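You operate a simulated robot arm through the tools that you are given. There is no shell and no other tool. Be economical: measure what you need, move in short steps, check, and stop when the job is done.

Carry out the task below with a simulated robot arm. There is one attempt and no reset: what you move stays moved.

Task
Lock the black case away in the spares cabinet.
Fine: on the cases shelf, its catch still locked; door shut, blue key turned back. Where these are worked on the way, their far stop is far enough and under half their travel is too little: blue key.
Where things are to end (x, y in the base frame): black case within 60 mm of [1110, 110].

Only the result counts: the job must be done as asked and must still hold three seconds after the hand-in. Knocking over, shifting, dropping, spilling or breaking anything else fails it.

Robot
A 6-joint arm with a two-finger gripper on a trunk, on a base that drives. Base frame: it is fixed to the floor where the robot stands at the start and does not move with it; the origin is under the middle of the robot, x ahead of it, y to its left, z up. Units: mm, rad, N and s.
It reaches about 1298 mm from its shoulder. Its first joint turns from -2.601 to 2.601 rad. Places, roughly: blue case [1250, 0, 500]; blue key [900, 0, 900]; cases shelf [1200, 0, 600]; spares door [1000, -100, 700]; white catch [1200, -100, 700]; yellow catch [700, 500, 900]. Payload 1.57 kg.
The TCP is the grasp point between the finger pads, 21 mm short of the fingertips. In the tool frame z runs along the fingers and y along their closing line. Largest opening 70 mm; the body of the gripper starts 50 mm behind the TCP.
Orientation is that of the tool frame in the base frame, as [roll, pitch, yaw] about the fixed x, y, z axes, in that order (R = Rz(yaw) Ry(pitch) Rx(roll)). With the fingers straight down and closing along the base's y, the tool's x points along the base's -x, its y along +y and its z along -z.

Tools
- The arm moves only by the tool move_arm. Its argument "series" is a list of rows, each an object (a shift or turn left out is 0, a gripper value left out holds the last) with "offset": the shift along the tool's x, y, z in units of 150 mm (1.0 is 150 mm), a list of three; "rotation": the turn, a rotation vector about the tool's x, y, z in units of 60 degrees (1.0 is 60 degrees), a list of three; "hand": the finger opening in mm, from 0 to 70. In form: [{"offset": [tx, ty, tz], "rotation": [rx, ry, rz], "hand": hand}, ...]. A call has 1 to 20 rows; each row is the pose to reach, as a shift and turn from the pose commanded when the call began, along the tool's axes at that moment. A call with a number of a shift or a turn outside -1 to 1 is refused whole. A row lasts 0.2 s, in which the tool goes at most 50 mm and 0.15 rad; a call with a longer step from one row to the next is refused whole, and so is a gripper value outside its range. A pose out of reach is approached as far as the arm can. The call stops where the force on the tool passes 40 N (or 10 N more than at its start, if that is more) or the arm is blocked; 0.2 s more then pass. Each finger halts on what it meets, pressing with about 30 N; the grip force reading is that of the motor and also rises with nothing between the fingers. The clock runs only during rows and for 0.2 s after the last one: add rows that repeat a pose to give the fingers time. It gives the time, the measured TCP pose, the force on the tool (base axes), the opening and the grip force at its end, in the units of the frame above (readings bear some noise), with the torque about the TCP (base axes, N m) and any sound that the robot's microphone picked up, and new pictures: "show" is both (left out), scene, wrist or none.
- Cameras (640 x 400 px; columns grow to the right, rows downward): "scene" is now at [35.2, 159, 1787.6]; the picture's right is [-0.20, -0.98, 0.00], its down [-0.67, 0.14, -0.73] and it looks along [0.72, -0.15, -0.68] (base axes); focal length 257 px, centre (320, 200). "wrist" rides on the gripper at [79, 4, -81] in the tool frame; the picture's right is [-0.05, 1.00, 0.00], its down [-0.67, -0.04, -0.74] and it looks along [-0.74, -0.04, 0.67] (tool axes); focal length 256 px, centre (320, 200). There is no depth. A picture from a camera that has moved, and an enlarged one, comes with that camera's place and axes in the base frame and with its lens.
- move_column(by): slides the trunk up (or, below 0, down) by that many mm; the arm and the scene camera ride with it, the base frame stays. It gives what a move gives, with no picture.
- drive_base(legs): drives the robot by 1 to 6 legs, each [ahead, turn to the left] in mm and rad, along the robot's own axes; the way and the turn of a leg run together, so that a leg with both is an arc; at most 1500 mm and 3.142 rad a leg. The arm and the cameras ride along, it lands a little off, and it stops where it bumps. It gives what a move gives, and a new picture of the scene camera.
- turn_head(pan, tilt): turns the head with the scene camera to pan (to the left, within 2.705 rad either way) and tilt (down, from -0.506 to 1.204), counted from straight ahead of the robot. It gives what a move gives, and a new picture of the scene camera.
- close_up(camera, box): a new picture of the part [left, top, right, bottom] of that camera's present view, enlarged. The clock stands still meanwhile.
- finish_job(): hands the job in; it is judged then, once.

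Go step by step. Nothing tells you exact positions but the pictures and the camera data: compare them with the known pose of the tool, close in by small moves and look again before you grip or let go. The budget is 120 turns and 260 pictures, counting those below and the enlarged ones. Unless the task says otherwise, let go and move clear before handing in, and close with one line.

The tools are called after "Request:" as name(argument=value, ...) on one line, values as JSON. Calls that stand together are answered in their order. move_arm: Moves the arm, as the interface text tells. Its arguments: {"type":"object","properties":{"series":{"type":"array"},"show":{"type":"string","enum":["both","scene","wrist","none"]}},"required":["series"]} The other tools are called the same way: move_column (by) slides the trunk up or down; drive_base (legs) drives the base; turn_head (pan, tilt) turns the head that bears the scene camera; close_up (camera, box) takes an enlarged picture of a part of a camera's view; finish_job () hands the job in.

At the start:

```text
time_s: 0.0
tcp_pos: [778.6, -26.1, 1117.6]
tcp_rot: [-3.142, 0.001, -3.141]
wrist_force: [0.2, 0.1, 0.5]
ft_torque: [-0.03, 0.0, 0.0]
grip_width: 70.0
gripper_force: 0.1
trunk travel left (down, up): [-799.0, 171.0]
robot x, y, heading: [-0.2, 6.6, 0.004]
head pan, tilt: [-0.202, 0.747]
```

scene: 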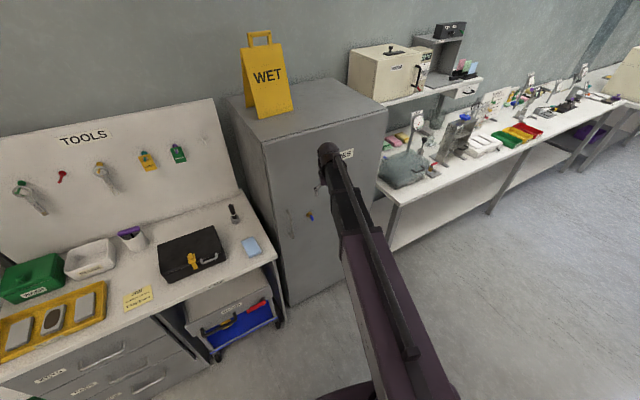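
wrist: 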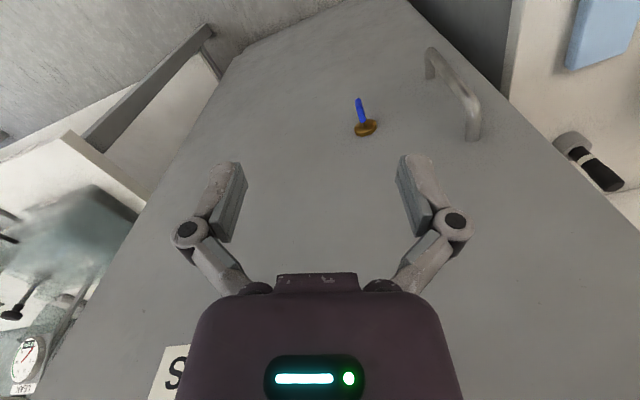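

I see the grey cabinet straight ahead with a blue key and a handle on its door, and the black case with a yellow catch on the bench to the left. I'll take enlarged views first.

Request:
close_up(camera="scene", box=[130, 190, 290, 290])

Request:
close_up(camera="wrist", box=[300, 30, 500, 155])

Request:
close_up(camera="scene", box=[230, 70, 420, 310])

```text
4.00 times, centred on (210, 240) of scene
camera zoom: at [35.2, 159.0, 1787.6], right [-0.2, -0.98, 0.0], down [-0.67, 0.14, -0.73], along [0.72, -0.15, -0.68], focal length 1028 px, centre (760, 40)
```

zoom: 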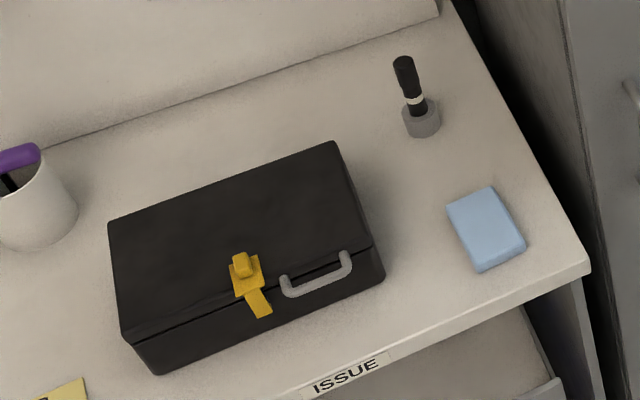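

```text
3.20 times, centred on (400, 92) of wrist
camera zoom: at [698.7, -21.1, 1198.7], right [0.05, 1.0, 0.0], down [0.67, -0.03, 0.74], along [0.74, -0.04, -0.67], focal length 819 px, centre (64, 544)
```

zoom: 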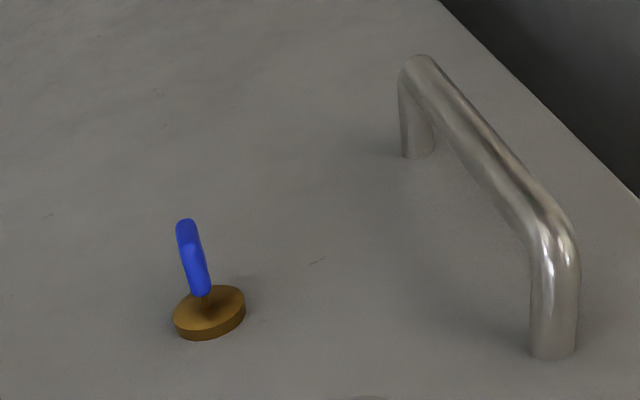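

```text
1.67 times, centred on (325, 190) of scene
camera zoom: at [35.2, 159.0, 1787.6], right [-0.2, -0.98, 0.0], down [-0.67, 0.14, -0.73], along [0.72, -0.15, -0.68], focal length 428 px, centre (312, 217)
```

zoom: 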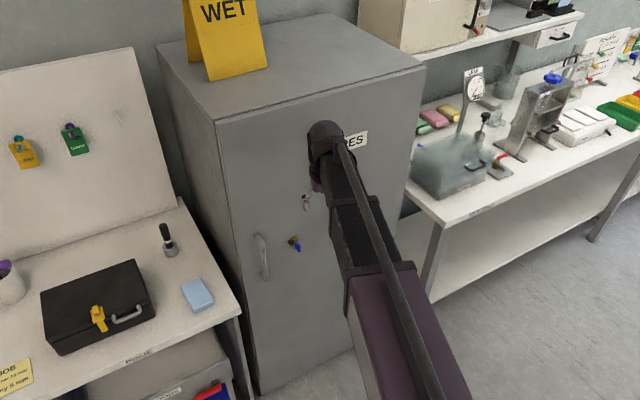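

The key seems to be near [913, 31, 862] and the handle an upright bar at y≈187, z≈670–886. I'll bring the gripper down and swing it level, to face the door.

Request:
move_arm(series=[{"offset": [0.03, 0.05, 0.14], "rotation": [0, -0.14, 0]}, {"offset": [0.06, 0.1, 0.28], "rotation": [0, -0.28, 0]}, {"offset": [0.1, 0.16, 0.42], "rotation": [0, -0.42, 0]}, {"offset": [0.13, 0.22, 0.57], "rotation": [0, -0.56, 0]}, {"offset": [0.17, 0.28, 0.71], "rotation": [0, -0.7, 0]}, {"offset": [0.2, 0.34, 0.85], "rotation": [0, -0.84, 0]}, {"offset": [0.2, 0.39, 1.0], "rotation": [0, -0.98, 0]}], show="wrist")

```text
time_s: 1.6
tcp_pos: [742.0, 30.2, 1208.1]
tcp_rot: [3.139, 1.025, -3.14]
wrist_force: [0.2, 0.6, 0.8]
ft_torque: [0.02, 0.03, -0.02]
grip_width: 69.8
gripper_force: 0.1
out of reach, approached as far as the arm can: row 1, 2, 3, 4, 5, 6, 7
trunk travel left (down, up): [-799.0, 171.0]
robot x, y, heading: [-1.1, 0.9, 0.001]
head pan, tilt: [-0.202, 0.747]
camera wrist: at [631.7, 33.5, 1181.6], right [0.03, 1.0, 0.05], down [-0.29, -0.04, 0.96], along [0.96, -0.04, 0.29], focal length 256 px, centre (320, 200)
```

wrist: 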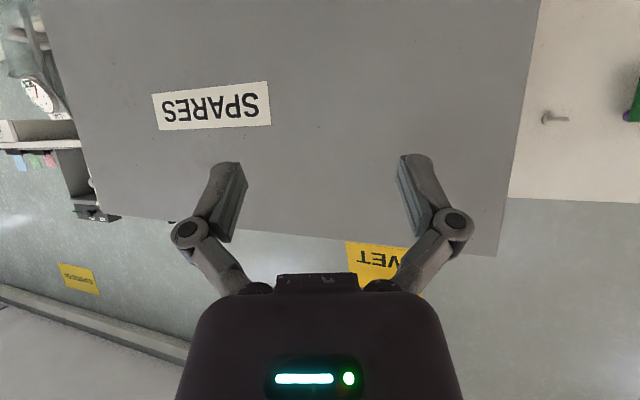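

The arm can't reach down while level at this trunk height, so I'll lower the trunk instead.

Request:
move_column(by=-350)

Request:
move_arm(series=[{"offset": [0, 0, 0], "rotation": [0, -0.13, 0]}, {"offset": [0, 0, 0], "rotation": [0, -0.26, 0]}, {"offset": [0, 0, 0], "rotation": [0, -0.39, 0]}, {"offset": [0, 0, 0], "rotation": [0, -0.52, 0]}])

```text
time_s: 5.0
tcp_pos: [742.4, 30.3, 856.8]
tcp_rot: [3.14, 1.023, -3.139]
wrist_force: [-0.8, 0.2, -0.3]
ft_torque: [-0.02, 0.02, -0.02]
grip_width: 70.0
gripper_force: 0.1
trunk travel left (down, up): [-449.0, 521.0]
robot x, y, heading: [-4.5, 1.9, -0.006]
head pan, tilt: [-0.202, 0.747]
```

```text
time_s: 6.0
tcp_pos: [741.1, 33.2, 948.6]
tcp_rot: [1.851, 1.473, 1.857]
wrist_force: [-0.1, -1.6, 0.8]
ft_torque: [0.03, 0.03, 0.03]
grip_width: 70.3
gripper_force: 0.0
out of reach, approached as far as the arm can: row 1, 2, 3, 4
trunk travel left (down, up): [-449.0, 521.0]
robot x, y, heading: [-0.7, 2.9, 0.003]
head pan, tilt: [-0.202, 0.747]
camera scene: at [35.2, 158.9, 1437.6], right [-0.2, -0.98, 0.0], down [-0.67, 0.14, -0.73], along [0.72, -0.15, -0.68], focal length 257 px, centre (320, 200)
camera wrist: at [658.9, 43.8, 872.2], right [0.0, 0.99, 0.15], down [-0.73, -0.1, 0.68], along [0.69, -0.1, 0.72], focal length 256 px, centre (320, 200)
```

scene: 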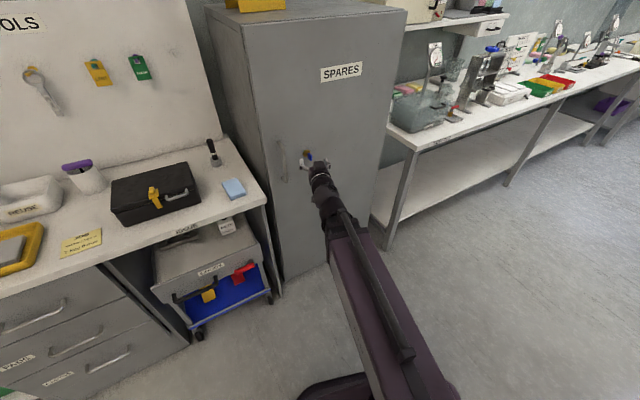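
wrist: 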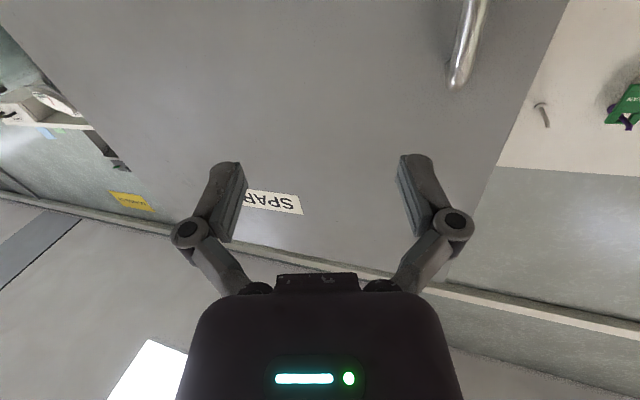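

The arm seems too folded at this distance, giving up position for orientation. I'll back the robot off so it can stretch out.

Request:
drive_base(legs=[[-250, 0]])

Request:
move_arm(series=[{"offset": [0.3, 0, 0.0]}, {"offset": [0.5, 0, 0.2]}, {"offset": [0.5, 0, 0.5]}, {"offset": [0.5, 0, 0.7]}])

```text
time_s: 8.1
tcp_pos: [489.7, 31.4, 952.3]
tcp_rot: [-3.139, 1.557, -3.14]
wrist_force: [0.0, 0.8, 0.1]
ft_torque: [0.02, 0.0, -0.01]
grip_width: 70.1
gripper_force: 0.1
trunk travel left (down, up): [-449.0, 521.0]
robot x, y, heading: [-253.2, 3.9, 0.002]
head pan, tilt: [-0.202, 0.747]
camera scene: at [-216.6, 159.1, 1437.6], right [-0.2, -0.98, 0.0], down [-0.67, 0.14, -0.73], along [0.72, -0.15, -0.68], focal length 257 px, centre (320, 200)
```

scene: 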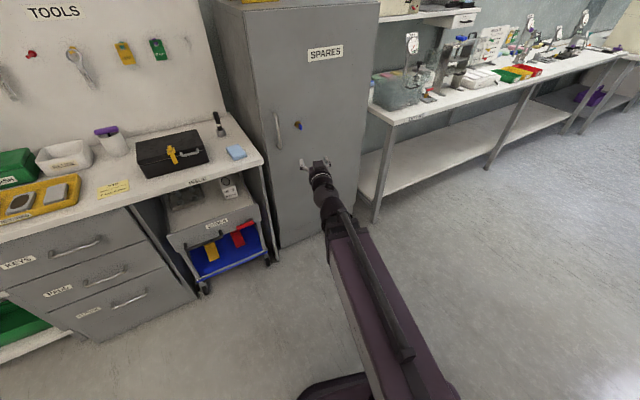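

```text
time_s: 9.1
tcp_pos: [593.5, 33.3, 950.5]
tcp_rot: [-3.13, 1.553, -3.132]
wrist_force: [-1.0, 0.0, -0.2]
ft_torque: [0.0, 0.0, 0.01]
grip_width: 69.8
gripper_force: 0.0
out of reach, approached as far as the arm can: row 1, 2, 3, 4
trunk travel left (down, up): [-449.0, 521.0]
robot x, y, heading: [-252.4, 4.8, 0.002]
head pan, tilt: [-0.202, 0.747]
camera scene: at [-216.5, 159.1, 1437.6], right [-0.2, -0.98, 0.0], down [-0.67, 0.14, -0.73], along [0.72, -0.15, -0.68], focal length 257 px, centre (320, 200)
camera wrist: at [512.1, 37.0, 872.4], right [0.0, 1.0, 0.05], down [-0.73, -0.04, 0.68], along [0.68, -0.04, 0.73], focal length 256 px, centre (320, 200)
```

scene: 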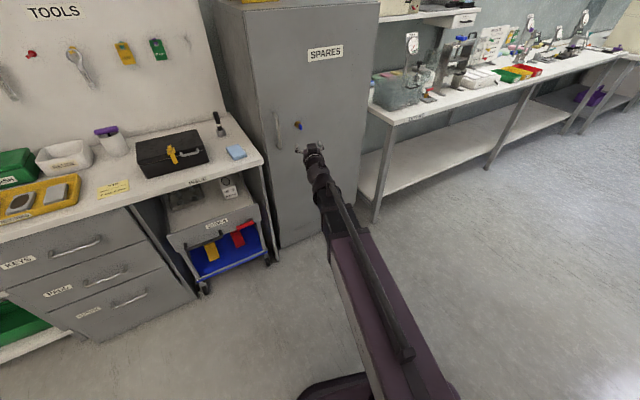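
wrist: 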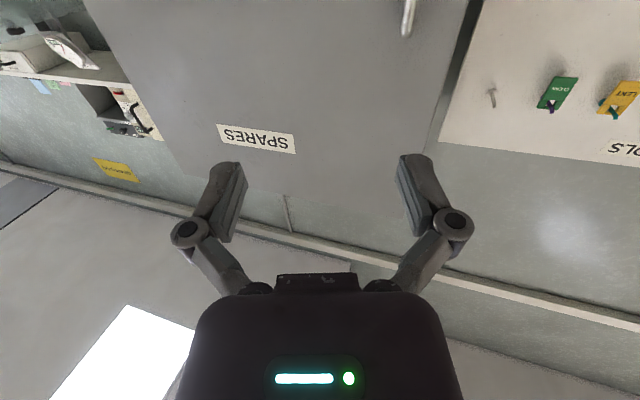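

With the gripper level the lowest height looks set by the trunk, so I'll lower it another 140 mm and straighten the tool.

Request:
move_column(by=-140)

Request:
move_arm(series=[{"offset": [0, 0, 0.2]}, {"offset": [0, 0, 0.4]}])

```text
time_s: 10.8
tcp_pos: [593.3, 34.3, 810.7]
tcp_rot: [-3.14, 1.555, -3.137]
wrist_force: [0.2, 0.7, -0.2]
ft_torque: [-0.01, -0.02, -0.01]
grip_width: 70.0
gripper_force: 0.0
trunk travel left (down, up): [-309.0, 661.0]
robot x, y, heading: [-254.9, 2.3, 0.002]
head pan, tilt: [-0.202, 0.747]
```

```text
time_s: 11.4
tcp_pos: [655.3, 33.4, 809.9]
tcp_rot: [3.135, 1.551, 3.137]
wrist_force: [0.1, 0.2, 0.3]
ft_torque: [0.0, 0.02, 0.01]
grip_width: 69.7
gripper_force: 0.2
trunk travel left (down, up): [-309.0, 661.0]
robot x, y, heading: [-254.9, 3.8, -0.006]
head pan, tilt: [-0.202, 0.747]
camera scene: at [-216.9, 159.1, 1297.6], right [-0.2, -0.98, 0.0], down [-0.67, 0.14, -0.73], along [0.72, -0.15, -0.68], focal length 257 px, centre (320, 200)
camera wrist: at [572.8, 36.7, 732.5], right [0.0, 1.0, 0.05], down [-0.73, -0.04, 0.68], along [0.68, -0.04, 0.73], focal length 256 px, centre (320, 200)
```

scene: 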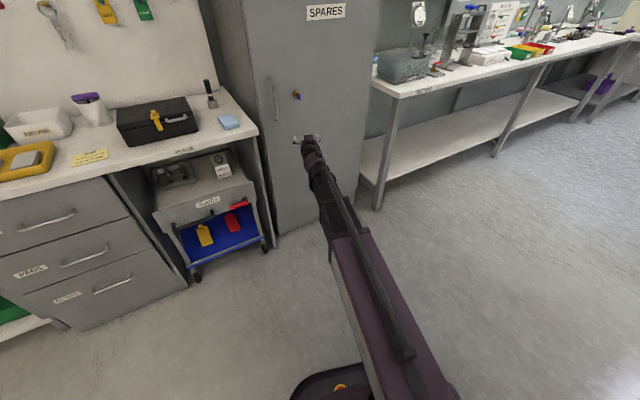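
wrist: 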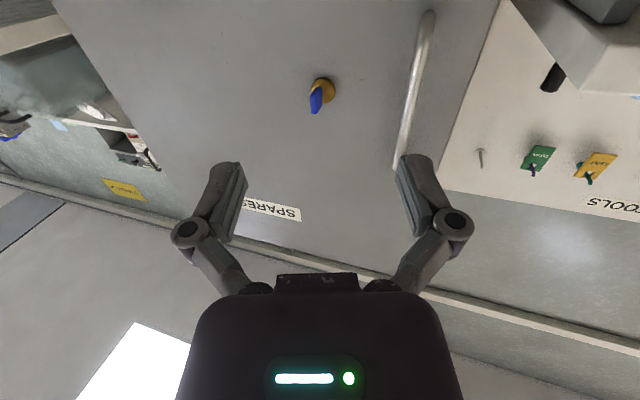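

Key is visible from below now, about [885, 28, 881]. I'll zoom in on it.

Request:
close_up(camera="wrist", box=[280, 60, 360, 110])

Request:
close_up(camera="scene", box=[240, 60, 340, 160])

```text
8.00 times, centred on (320, 85) of wrist
camera zoom: at [572.8, 36.7, 732.5], right [0.0, 1.0, 0.05], down [-0.73, -0.04, 0.68], along [0.68, -0.04, 0.73], focal length 2048 px, centre (320, 1120)
```

zoom: 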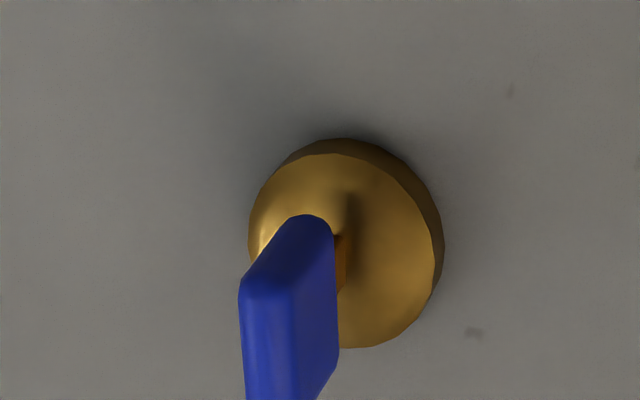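

```text
4.00 times, centred on (290, 110) of scene
camera zoom: at [-216.9, 159.1, 1297.6], right [-0.2, -0.98, 0.0], down [-0.67, 0.14, -0.73], along [0.72, -0.15, -0.68], focal length 1028 px, centre (440, 560)
```

zoom: 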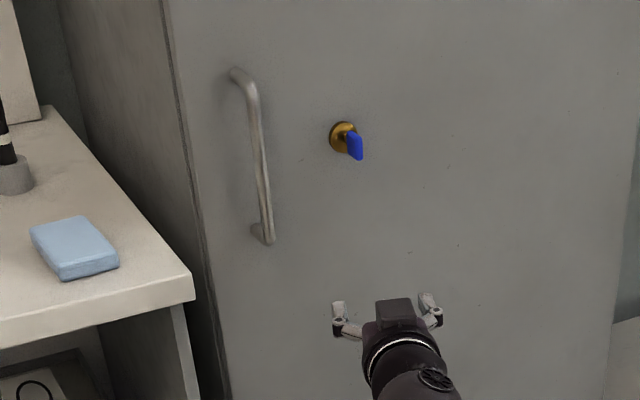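

The lock rose is near [903, 33, 879]; the bow looks offset or tilted slightly toward -y. I'll move up level with it and closer, then look again.

Request:
move_arm(series=[{"offset": [-0.2, 0, 0.15]}, {"offset": [-0.4, 0, 0.35]}, {"offset": [-0.45, 0, 0.6]}, {"offset": [-0.45, 0, 0.7]}], show="wrist")

Request:
close_up(camera="wrist", box=[240, 50, 400, 150])

Request:
close_up(camera="scene", box=[272, 80, 328, 115])

```text
time_s: 12.4
tcp_pos: [757.2, 33.7, 811.2]
tcp_rot: [-3.114, 1.557, -3.113]
wrist_force: [0.7, 0.8, 0.2]
ft_torque: [-0.01, 0.0, 0.02]
grip_width: 69.7
gripper_force: 0.2
out of reach, approached as far as the arm can: row 1, 2, 3, 4
trunk travel left (down, up): [-309.0, 661.0]
robot x, y, heading: [-250.9, 7.8, -0.002]
head pan, tilt: [-0.202, 0.747]
camera wrist: at [675.6, 37.6, 732.6], right [0.0, 1.0, 0.05], down [-0.74, -0.04, 0.68], along [0.68, -0.04, 0.73], focal length 256 px, centre (320, 200)
```

wrist: 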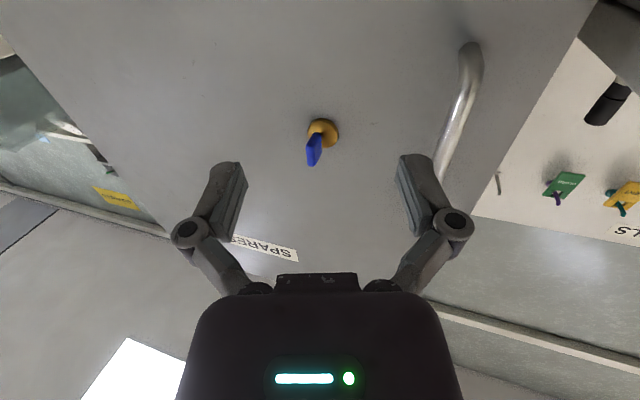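

```text
4.00 times, centred on (320, 100) of wrist
camera zoom: at [675.6, 37.6, 732.6], right [0.0, 1.0, 0.05], down [-0.74, -0.04, 0.68], along [0.68, -0.04, 0.73], focal length 1024 px, centre (320, 600)
```

zoom: 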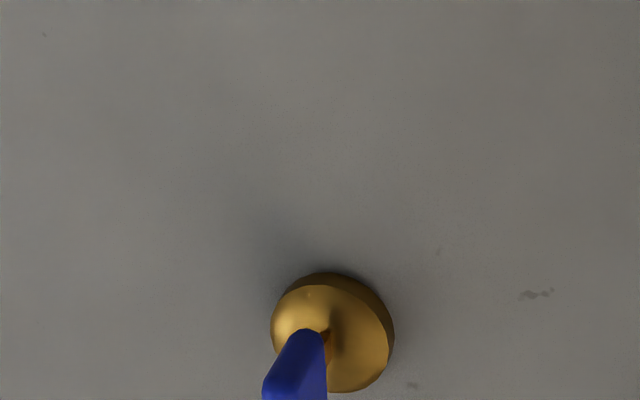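

```text
11.43 times, centred on (300, 98) of scene
camera zoom: at [-216.4, 159.1, 1297.6], right [-0.2, -0.98, 0.0], down [-0.67, 0.14, -0.73], along [0.72, -0.15, -0.68], focal length 2938 px, centre (549, 1371)
```

zoom: 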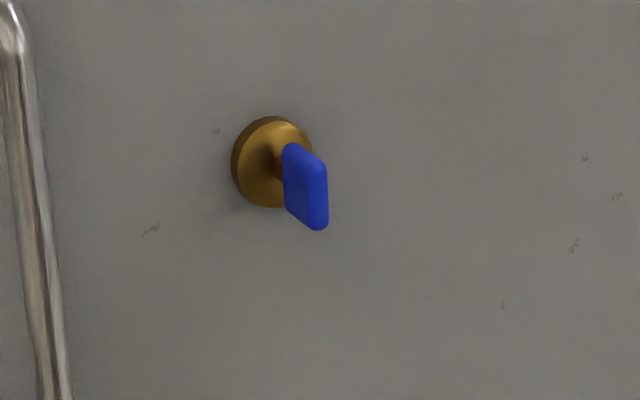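

Vertical moves don't happen through the arm here, so I'll use the trunk for height: up 68 mm to the key's level.

Request:
move_column(by=68)

Request:
move_arm(series=[{"offset": [0.0, 0, 0.1]}])

Request:
close_up(camera="wrist", box=[240, 100, 400, 200])

```text
time_s: 13.5
tcp_pos: [755.7, 33.2, 879.9]
tcp_rot: [-3.136, 1.557, -3.137]
wrist_force: [-0.3, 0.3, 0.5]
ft_torque: [0.03, 0.03, -0.02]
grip_width: 70.3
gripper_force: 0.1
trunk travel left (down, up): [-377.0, 593.0]
robot x, y, heading: [-254.8, 4.0, -0.002]
head pan, tilt: [-0.202, 0.747]
```

```text
time_s: 13.9
tcp_pos: [771.0, 33.5, 878.7]
tcp_rot: [3.14, 1.555, 3.138]
wrist_force: [-0.8, 0.2, 0.9]
ft_torque: [0.01, 0.03, -0.01]
grip_width: 70.1
gripper_force: 0.1
trunk travel left (down, up): [-377.0, 593.0]
robot x, y, heading: [-250.2, 5.5, -0.006]
head pan, tilt: [-0.202, 0.747]
camera scene: at [-216.8, 159.1, 1365.6], right [-0.2, -0.98, 0.0], down [-0.67, 0.14, -0.73], along [0.72, -0.15, -0.68], focal length 257 px, centre (320, 200)
camera wrist: at [689.8, 38.0, 800.7], right [0.0, 1.0, 0.05], down [-0.73, -0.04, 0.68], along [0.68, -0.04, 0.73], focal length 256 px, centre (320, 200)
```

scene: 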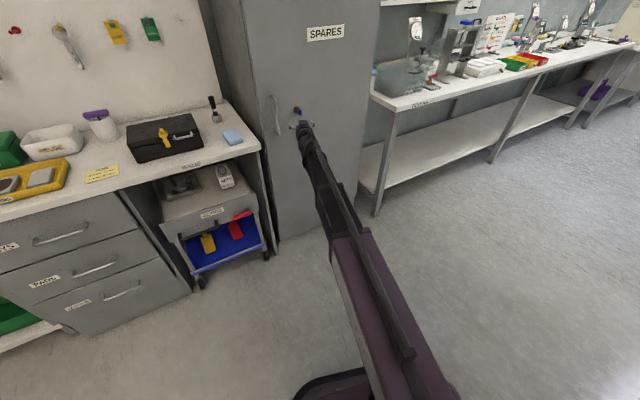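
wrist: 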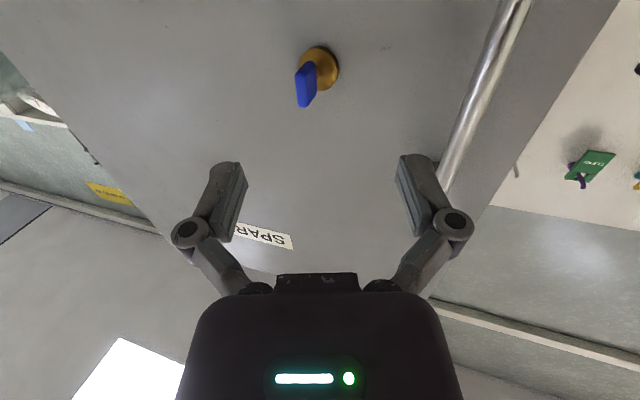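

```text
4.00 times, centred on (320, 150) of wrist
camera zoom: at [689.8, 38.0, 800.7], right [0.0, 1.0, 0.05], down [-0.73, -0.04, 0.68], along [0.68, -0.04, 0.73], focal length 1024 px, centre (320, 400)
```

zoom: 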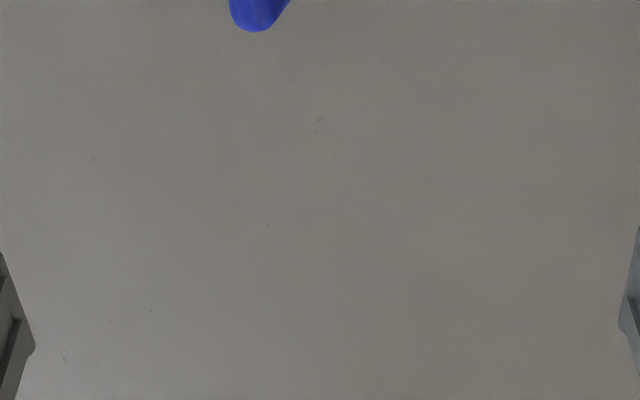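

Request:
close_up(camera="wrist", box=[280, 35, 360, 115])

Request:
close_up(camera="scene", box=[270, 85, 350, 135])

```text
5.00 times, centred on (320, 75) of wrist
camera zoom: at [689.8, 38.0, 800.7], right [0.0, 1.0, 0.05], down [-0.73, -0.04, 0.68], along [0.68, -0.04, 0.73], focal length 1280 px, centre (320, 825)
```

zoom: 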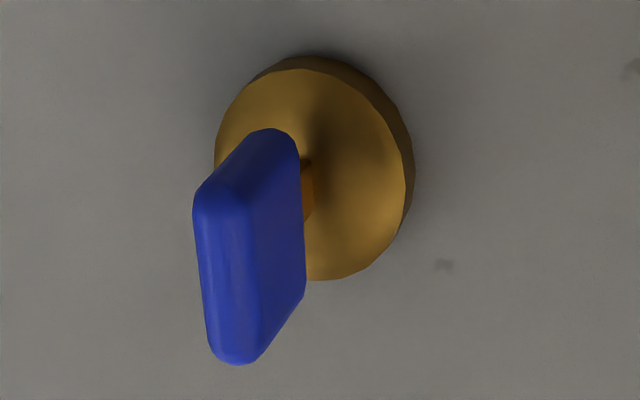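

```text
8.00 times, centred on (310, 110) of scene
camera zoom: at [-216.8, 159.1, 1365.6], right [-0.2, -0.98, 0.0], down [-0.67, 0.14, -0.73], along [0.72, -0.15, -0.68], focal length 2056 px, centre (400, 920)
```

zoom: 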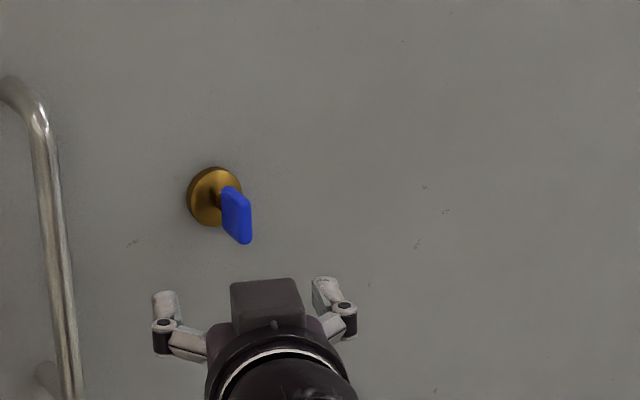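

The camera geometry shows the cabinet is yawed by about 18.5°: the key's axis points along (-0.95, -0.32) and the hinge is on the right. I'll yaw the tool to line up with the key axis.

Request:
move_arm(series=[{"offset": [0, -0.1, 0.02], "rotation": [-0.1, 0, 0]}, {"offset": [0, -0.2, 0.04], "rotation": [-0.2, 0, 0]}, {"offset": [0, -0.29, 0.06], "rotation": [-0.308, 0, 0]}])

Request:
close_up(camera="wrist", box=[260, 35, 380, 115])

```text
time_s: 14.7
tcp_pos: [781.4, -9.8, 879.9]
tcp_rot: [2.853, 1.557, -3.107]
wrist_force: [-0.3, 0.4, 0.2]
ft_torque: [-0.01, -0.01, 0.01]
grip_width: 70.0
gripper_force: 0.1
trunk travel left (down, up): [-377.0, 593.0]
robot x, y, heading: [-257.2, 0.6, -0.002]
head pan, tilt: [-0.202, 0.747]
camera scene: at [-216.7, 159.3, 1365.6], right [-0.2, -0.98, 0.0], down [-0.67, 0.14, -0.73], along [0.72, -0.15, -0.68], focal length 257 px, centre (320, 200)
camera wrist: at [702.5, -32.5, 800.7], right [-0.32, 0.95, 0.06], down [-0.68, -0.27, 0.68], along [0.66, 0.18, 0.73], focal length 256 px, centre (320, 200)
```

scene: 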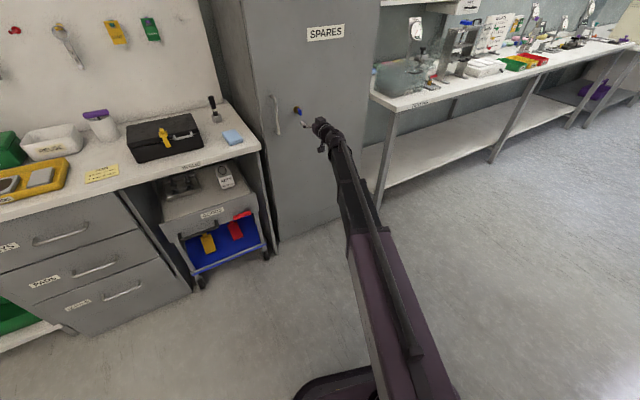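
wrist: 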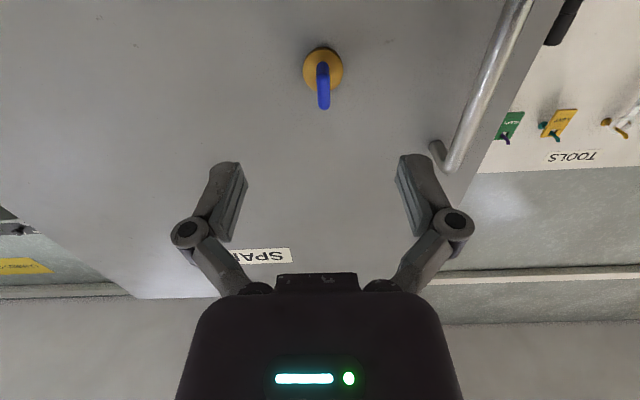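

```text
5.00 times, centred on (320, 75) of wrist
camera zoom: at [702.5, -32.5, 800.7], right [-0.32, 0.95, 0.06], down [-0.68, -0.27, 0.68], along [0.66, 0.18, 0.73], focal length 1280 px, centre (320, 825)
```

zoom: 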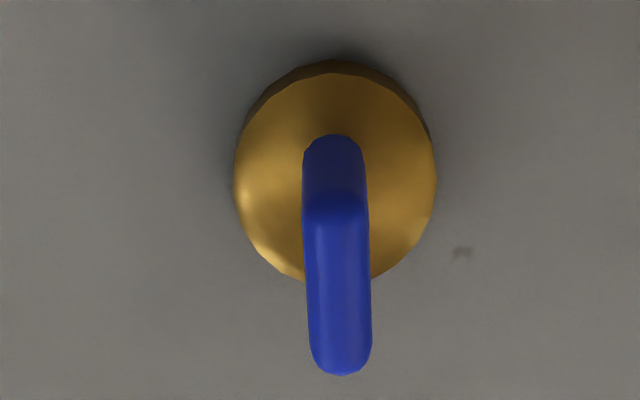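

Aligned now, with the bow upright between the fingers' line. I'll advance most of the way with a 2 mm sideways correction and check.

Request:
move_arm(series=[{"offset": [0, 0.013, 0.15], "hand": 50}, {"offset": [0, 0.013, 0.3], "hand": 40}, {"offset": [0, 0.013, 0.42], "hand": 36}, {"offset": [0, 0.013, 0.42], "hand": 36}])

Request:
close_up(camera="wrist", box=[240, 80, 400, 180])

Request:
close_up(camera="scene", box=[270, 85, 350, 135])

```text
time_s: 15.7
tcp_pos: [839.9, 11.3, 878.9]
tcp_rot: [2.851, 1.556, -3.11]
wrist_force: [-0.5, -0.2, 0.2]
ft_torque: [-0.03, 0.01, 0.0]
grip_width: 35.8
gripper_force: 0.0
trunk travel left (down, up): [-377.0, 593.0]
robot x, y, heading: [-249.9, 1.6, 0.003]
head pan, tilt: [-0.202, 0.747]
camera scene: at [-216.6, 159.1, 1365.6], right [-0.2, -0.98, 0.0], down [-0.67, 0.14, -0.73], along [0.72, -0.15, -0.68], focal length 257 px, centre (320, 200)
camera wrist: at [760.4, -10.7, 800.7], right [-0.32, 0.95, 0.06], down [-0.68, -0.27, 0.68], along [0.66, 0.17, 0.73], focal length 256 px, centre (320, 200)
```

scene: 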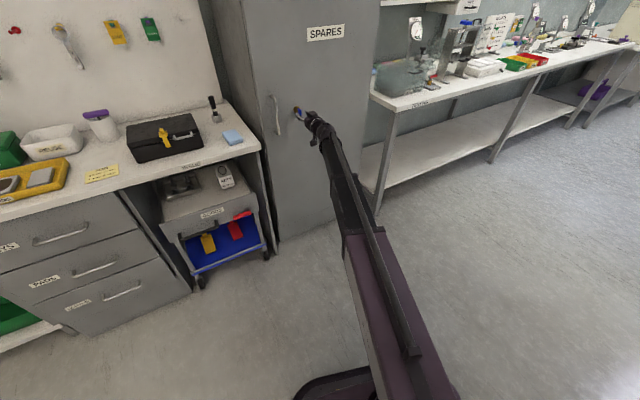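
wrist: 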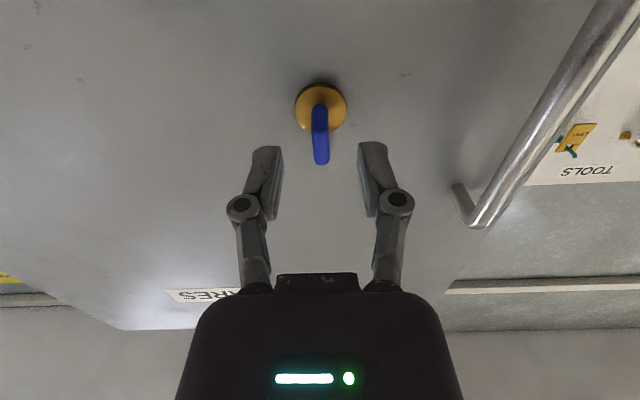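

```text
4.00 times, centred on (320, 130) of wrist
camera zoom: at [760.4, -10.7, 800.7], right [-0.32, 0.95, 0.06], down [-0.68, -0.27, 0.68], along [0.66, 0.17, 0.73], focal length 1024 px, centre (320, 480)
```

zoom: 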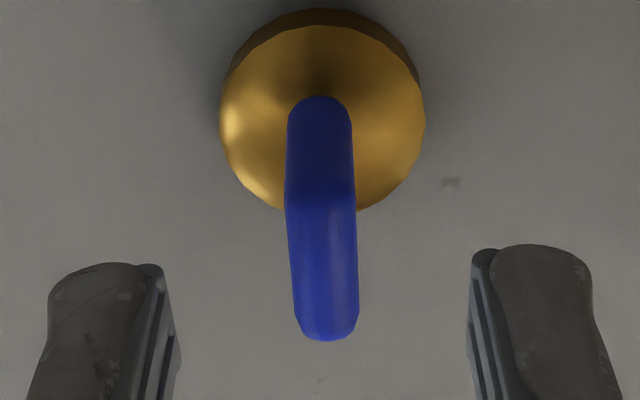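

```text
8.00 times, centred on (310, 110) of scene
camera zoom: at [-216.6, 159.1, 1365.6], right [-0.2, -0.98, 0.0], down [-0.67, 0.14, -0.73], along [0.72, -0.15, -0.68], focal length 2056 px, centre (400, 920)
```

zoom: 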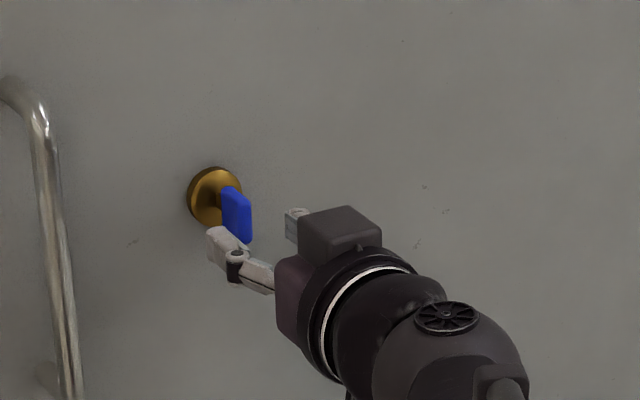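

Bow front edge is ~27 mm ahead and the rose ~66 mm. I'll advance 37 mm and close on the bow.

Request:
move_arm(series=[{"offset": [0, 0, 0.13]}, {"offset": [0, 0, 0.247]}, {"offset": [0, 0, 0.247]}, {"offset": [0, 0, 0.247], "hand": 6}, {"offset": [0, 0, 0.247], "hand": 6}, {"offset": [0, 0, 0.247], "hand": 6}], show="wrist")

```text
time_s: 17.1
tcp_pos: [876.4, 22.8, 879.6]
tcp_rot: [2.858, 1.555, -3.102]
wrist_force: [-1.6, 3.6, -0.8]
ft_torque: [0.0, -0.06, 0.03]
grip_width: 8.6
gripper_force: 31.8
trunk travel left (down, up): [-377.0, 593.0]
robot x, y, heading: [-252.3, 2.7, -0.002]
head pan, tilt: [-0.202, 0.747]
camera wrist: at [796.5, 1.6, 800.8], right [-0.32, 0.95, 0.06], down [-0.68, -0.27, 0.68], along [0.66, 0.17, 0.73], focal length 256 px, centre (320, 200)
```

wrist: 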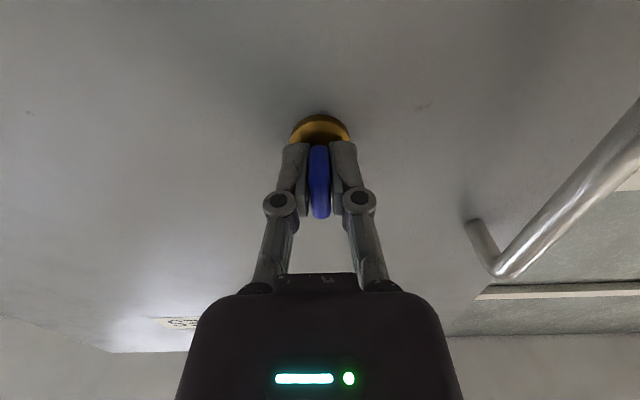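

Gripped (8.6 mm). I'll try a small clockwise turn and read the torque.

Request:
move_arm(series=[{"rotation": [0, 0, 0.08]}, {"rotation": [0, 0, 0.16]}, {"rotation": [0, 0, 0.24]}], show="wrist")

```text
time_s: 17.9
tcp_pos: [874.3, 22.5, 879.6]
tcp_rot: [1.627, 1.315, 1.949]
wrist_force: [-0.2, 3.6, 0.1]
ft_torque: [-0.17, 0.49, 0.22]
grip_width: 8.5
gripper_force: 32.3
trunk travel left (down, up): [-377.0, 593.0]
robot x, y, heading: [-252.1, 2.7, 0.001]
head pan, tilt: [-0.202, 0.747]
camera wrist: at [789.4, 20.2, 804.5], right [-0.3, 0.9, 0.3], down [-0.63, -0.43, 0.65], along [0.71, 0.0, 0.7], focal length 256 px, centre (320, 200)
```

wrist: 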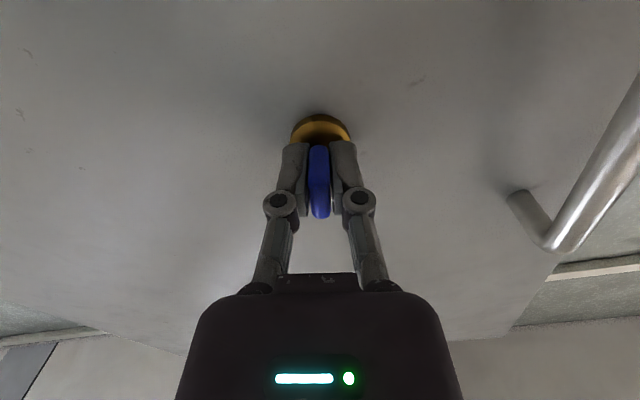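

The key follows with hardly any torque. Continue clockwise.

Request:
move_arm(series=[{"rotation": [0, 0, 0.12]}, {"rotation": [0, 0, 0.24]}, {"rotation": [0, 0, 0.36]}, {"rotation": [0, 0, 0.48]}, {"rotation": [0, 0, 0.6]}, {"rotation": [0, 0, 0.72]}, {"rotation": [0, 0, 0.84]}, {"rotation": [0, 0, 0.96]}], show="wrist")

```text
time_s: 19.7
tcp_pos: [874.7, 25.4, 879.7]
tcp_rot: [1.587, 0.307, 1.899]
wrist_force: [1.0, 5.8, 8.3]
ft_torque: [-0.04, 0.15, 0.97]
grip_width: 8.9
gripper_force: 31.8
trunk travel left (down, up): [-377.0, 593.0]
robot x, y, heading: [-257.2, 4.3, -0.002]
head pan, tilt: [-0.202, 0.747]
camera wrist: at [773.2, 71.0, 860.9], right [-0.07, 0.24, 0.97], down [-0.5, -0.85, 0.18], along [0.86, -0.47, 0.18], focal length 256 px, centre (320, 200)
```

wrist: 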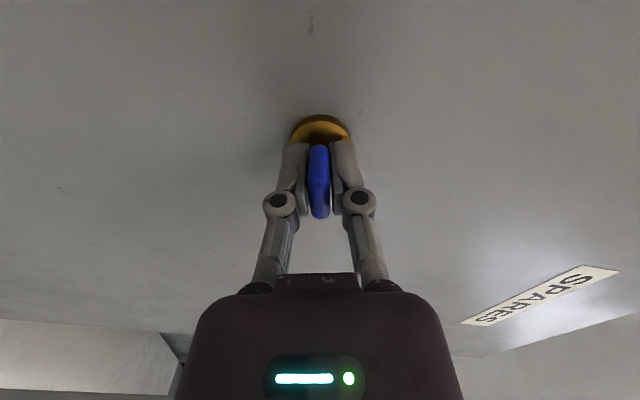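

About 72° so far; I'll continue gently to the stop.

Request:
move_arm(series=[{"rotation": [0, 0, 0.1]}, {"rotation": [0, 0, 0.2]}, {"rotation": [0, 0, 0.3]}, {"rotation": [0, 0, 0.38]}], show="wrist")

```text
time_s: 20.4
tcp_pos: [875.6, 25.1, 881.1]
tcp_rot: [1.561, 0.099, 1.892]
wrist_force: [-2.3, 1.4, -29.4]
ft_torque: [-0.09, 0.35, -0.5]
grip_width: 8.4
gripper_force: 31.8
out of reach, approached as far as the arm can: row 2, 3
trunk travel left (down, up): [-377.0, 593.0]
robot x, y, heading: [-252.7, 3.4, 0.005]
head pan, tilt: [-0.202, 0.747]
stopped in row 3: the force on the tool passed its limit at 56 N (the readings are from after the stop); the commanded pose is now the measured one
camera wrist: at [773.9, 73.9, 875.4], right [-0.02, 0.04, 1.0], down [-0.5, -0.87, 0.02], along [0.87, -0.5, 0.04], focal length 256 px, centre (320, 200)
```

wrist: 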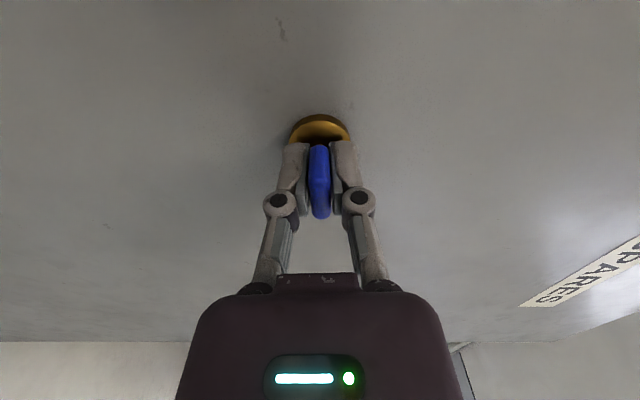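

Turned about 84°, blocked by arm reach rather than the key. I'll let go, back off and look at the key.

Request:
move_arm(series=[{"hand": 20}, {"hand": 40}, {"hand": 40}, {"offset": [0, 0, -0.2], "hand": 40}, {"offset": [0, 0, -0.5], "hand": 60}, {"offset": [0, 0, -0.8]}])

Request:
close_up(camera="scene", box=[270, 85, 350, 135])

```text
time_s: 21.8
tcp_pos: [758.5, -12.8, 885.2]
tcp_rot: [1.556, 0.095, 1.893]
wrist_force: [0.5, 0.5, 0.4]
ft_torque: [0.0, -0.02, 0.0]
grip_width: 60.2
gripper_force: 0.2
trunk travel left (down, up): [-377.0, 593.0]
robot x, y, heading: [-251.9, 6.4, -0.002]
head pan, tilt: [-0.202, 0.747]
camera scene: at [-216.7, 159.2, 1365.6], right [-0.2, -0.98, 0.0], down [-0.67, 0.14, -0.73], along [0.72, -0.15, -0.68], focal length 257 px, centre (320, 200)
camera wrist: at [658.0, 36.7, 880.0], right [-0.03, 0.04, 1.0], down [-0.5, -0.87, 0.02], along [0.87, -0.5, 0.04], focal length 256 px, centre (320, 200)
```

scene: 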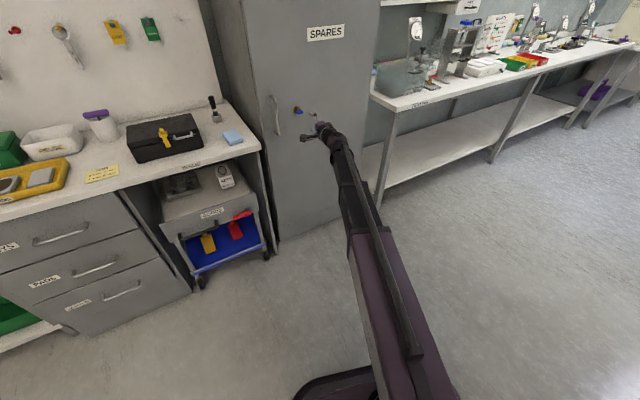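
wrist: 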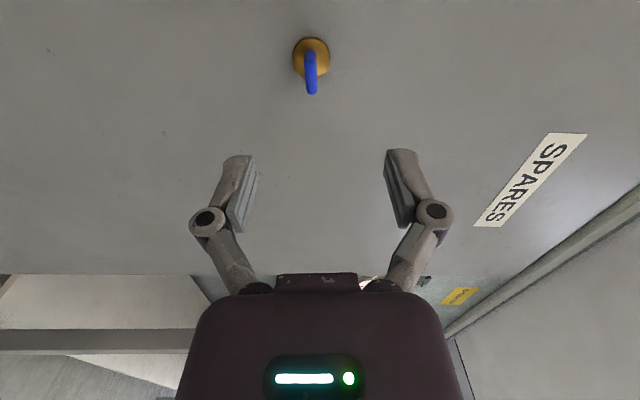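

```text
8.00 times, centred on (310, 110) of scene
camera zoom: at [-216.7, 159.2, 1365.6], right [-0.2, -0.98, 0.0], down [-0.67, 0.14, -0.73], along [0.72, -0.15, -0.68], focal length 2056 px, centre (400, 920)
```

zoom: 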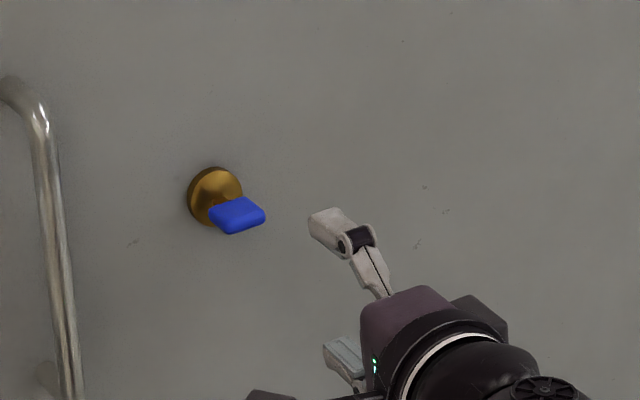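

The key is horizontal (unlocked). Now I'll turn the gripper back and shift to the handle, whose bar I place at about [833, 125, 877].

Request:
move_arm(series=[{"rotation": [0, 0, -0.12]}, {"rotation": [0, 0, -0.25]}, {"rotation": [0, 0, -0.38]}, {"rotation": [0, 0, -0.51]}, {"rotation": [0, 0, -0.64]}, {"rotation": [0, 0, -0.77]}, {"rotation": [0, 0, -0.9]}, {"rotation": [0, 0, -1.0]}], show="none")

Request:
move_arm(series=[{"rotation": [0, 0, -0.13]}, {"rotation": [0, 0, -0.26]}, {"rotation": [0, 0, -0.405], "hand": 68}], show="none")

Request:
move_arm(series=[{"offset": [0, 0.25, 0]}, {"offset": [0, 0.5, 0]}, {"offset": [0, 0.71, 0.1]}, {"offset": [0, 0.71, 0.2]}])

```text
time_s: 23.6
tcp_pos: [759.3, -11.7, 883.7]
tcp_rot: [1.545, 1.146, 1.87]
wrist_force: [-0.5, -1.7, 0.4]
ft_torque: [0.01, 0.04, 0.01]
grip_width: 60.0
gripper_force: 0.1
trunk travel left (down, up): [-377.0, 593.0]
robot x, y, heading: [-249.1, 7.7, -0.002]
head pan, tilt: [-0.202, 0.747]
```

```text
refused: row 3 steps farther than a row can; nothing moved
```

```text
time_s: 24.6
tcp_pos: [752.3, 86.0, 884.6]
tcp_rot: [1.536, 1.142, 1.86]
wrist_force: [-0.5, 0.7, 0.3]
ft_torque: [0.0, -0.02, 0.02]
grip_width: 60.0
gripper_force: 0.0
out of reach, approached as far as the arm can: row 1, 2, 3, 4
trunk travel left (down, up): [-377.0, 593.0]
robot x, y, heading: [-251.8, 3.6, 0.002]
head pan, tilt: [-0.202, 0.747]
camera scene: at [-216.9, 159.2, 1365.6], right [-0.2, -0.98, 0.0], down [-0.67, 0.14, -0.73], along [0.72, -0.15, -0.68], focal length 257 px, centre (320, 200)
camera wrist: at [665.0, 95.8, 812.8], right [-0.29, 0.84, 0.46], down [-0.62, -0.53, 0.58], along [0.73, -0.12, 0.67], focal length 256 px, centre (320, 200)
```

scene: 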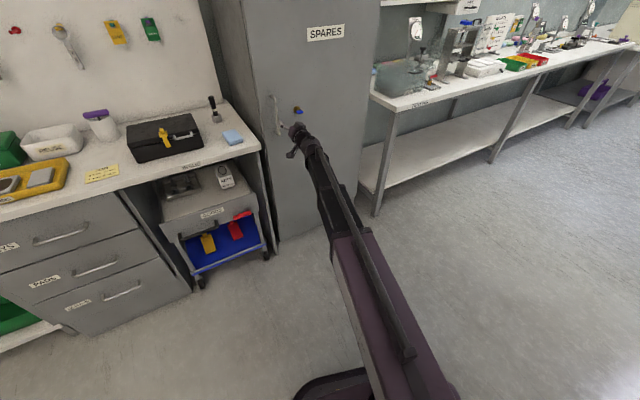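
wrist: 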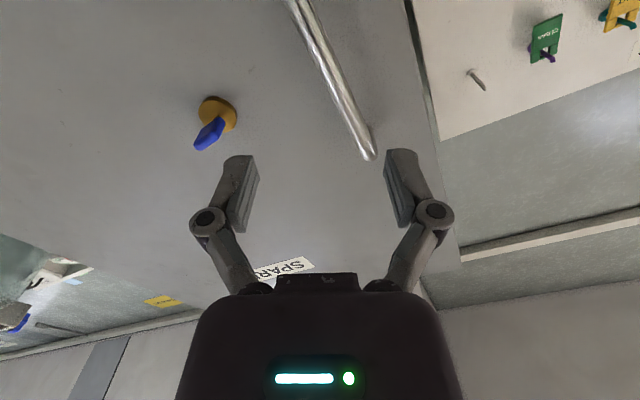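

Now finish rolling back the remaining 24°.

Request:
move_arm(series=[{"rotation": [0, 0, -0.13]}, {"rotation": [0, 0, -0.26]}, {"rotation": [0, 0, -0.39], "hand": 68}])

```text
time_s: 25.4
tcp_pos: [753.0, 87.1, 884.0]
tcp_rot: [0.977, 1.548, 1.298]
wrist_force: [0.2, 0.4, -0.9]
ft_torque: [-0.01, 0.02, 0.01]
grip_width: 67.7
gripper_force: 0.0
trunk travel left (down, up): [-377.0, 593.0]
robot x, y, heading: [-253.7, 0.3, -0.002]
head pan, tilt: [-0.202, 0.747]
camera scene: at [-216.8, 159.1, 1365.6], right [-0.2, -0.98, 0.0], down [-0.67, 0.14, -0.73], along [0.72, -0.15, -0.68], focal length 257 px, centre (320, 200)
camera wrist: at [675.3, 66.1, 803.7], right [-0.32, 0.95, 0.07], down [-0.7, -0.28, 0.66], along [0.64, 0.16, 0.75], focal length 256 px, centre (320, 200)
```

scene: 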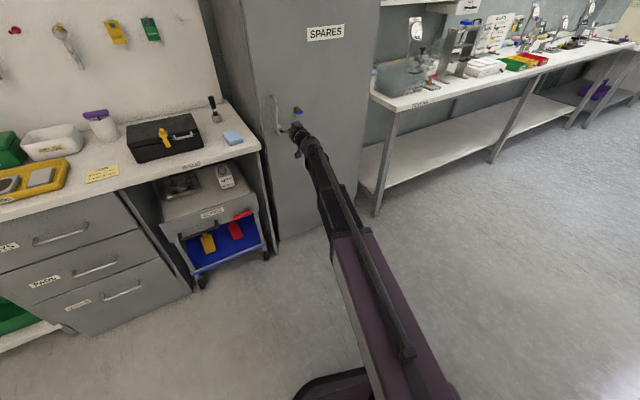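
wrist: 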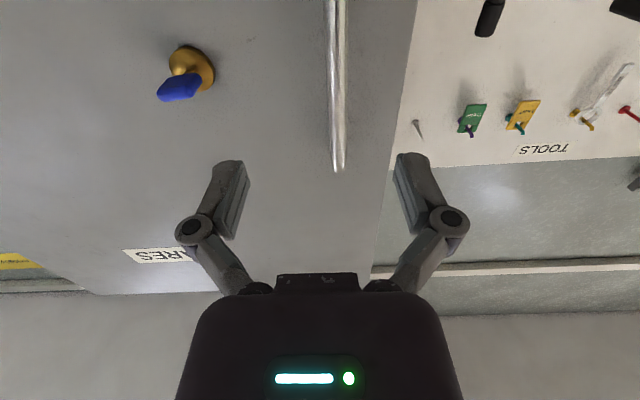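

Bar is ~88 mm ahead and ~11 mm left of the tool axis. Advance and close on it.

Request:
move_arm(series=[{"offset": [0, 0.074, 0.0]}, {"offset": [0, 0.074, 0.25]}, {"offset": [0, 0.074, 0.45]}, {"offset": [0, 0.074, 0.585]}, {"offset": [0, 0.074, 0.585], "hand": 40}, {"offset": [0, 0.074, 0.585], "hand": 20}, {"offset": [0, 0.074, 0.585], "hand": 4}, {"offset": [0, 0.074, 0.585], "hand": 4}])

```text
time_s: 27.2
tcp_pos: [833.3, 125.5, 884.0]
tcp_rot: [0.872, 1.548, 1.193]
wrist_force: [-4.2, -1.2, -2.3]
ft_torque: [-0.52, -0.12, -0.02]
grip_width: 13.0
gripper_force: 31.8
trunk travel left (down, up): [-377.0, 593.0]
robot x, y, heading: [-255.3, 0.9, 0.005]
head pan, tilt: [-0.202, 0.747]
camera scene: at [-216.8, 159.2, 1365.6], right [-0.2, -0.98, 0.0], down [-0.67, 0.14, -0.73], along [0.72, -0.15, -0.68], focal length 257 px, centre (320, 200)
camera wrist: at [756.3, 105.6, 804.1], right [-0.32, 0.95, 0.07], down [-0.7, -0.28, 0.65], along [0.64, 0.16, 0.75], focal length 256 px, centre (320, 200)
```

scene: 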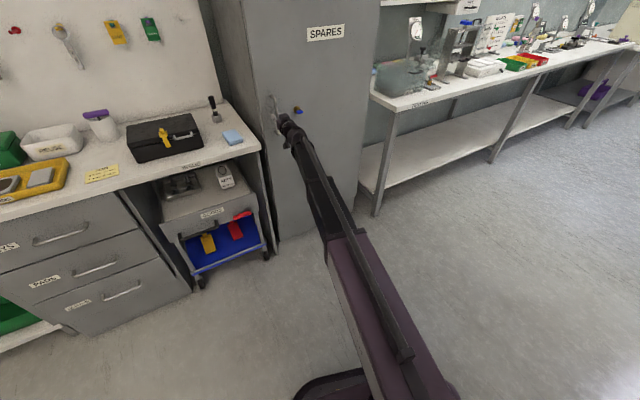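
wrist: 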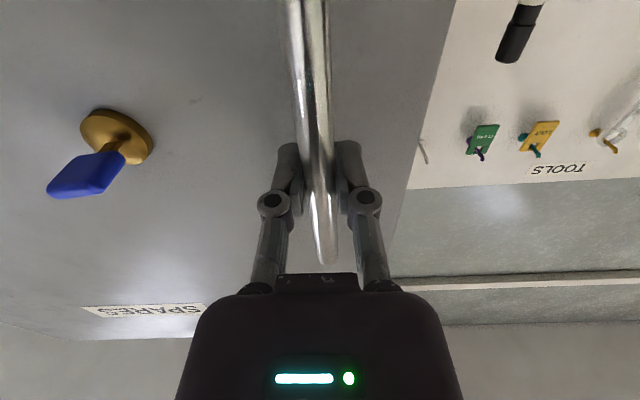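

Gripped (13 mm). Pull the door open a few degrees along its arc about the right-hand hinge.

Request:
move_arm(series=[{"offset": [0, -0.011, -0.119], "rotation": [-0.033, 0, 0]}, {"offset": [0, -0.027, -0.237], "rotation": [-0.067, 0, 0]}, {"offset": [0, -0.047, -0.355], "rotation": [-0.1, 0, 0]}, {"offset": [0, -0.07, -0.471], "rotation": [-0.133, 0, 0]}])

```text
time_s: 28.2
tcp_pos: [769.7, 93.5, 885.2]
tcp_rot: [0.863, 1.545, 1.324]
wrist_force: [2.2, -4.8, 2.1]
ft_torque: [-0.26, -0.46, -0.13]
grip_width: 13.2
gripper_force: 31.9
trunk travel left (down, up): [-377.0, 593.0]
robot x, y, heading: [-251.3, 2.4, -0.001]
head pan, tilt: [-0.202, 0.747]
camera scene: at [-216.8, 158.7, 1365.7], right [-0.2, -0.98, 0.0], down [-0.67, 0.14, -0.73], along [0.72, -0.15, -0.68], focal length 257 px, centre (320, 200)
camera wrist: at [696.6, 62.1, 804.1], right [-0.44, 0.89, 0.07], down [-0.66, -0.38, 0.65], along [0.61, 0.24, 0.75], focal length 256 px, centre (320, 200)
```

scene: 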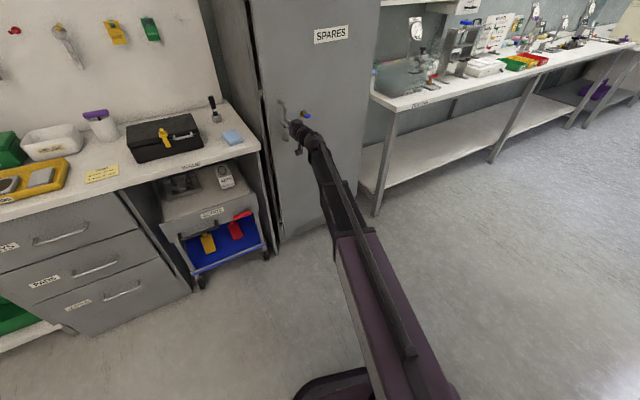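
wrist: 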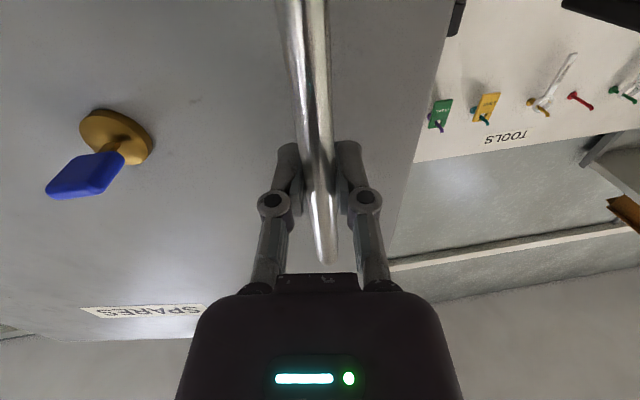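

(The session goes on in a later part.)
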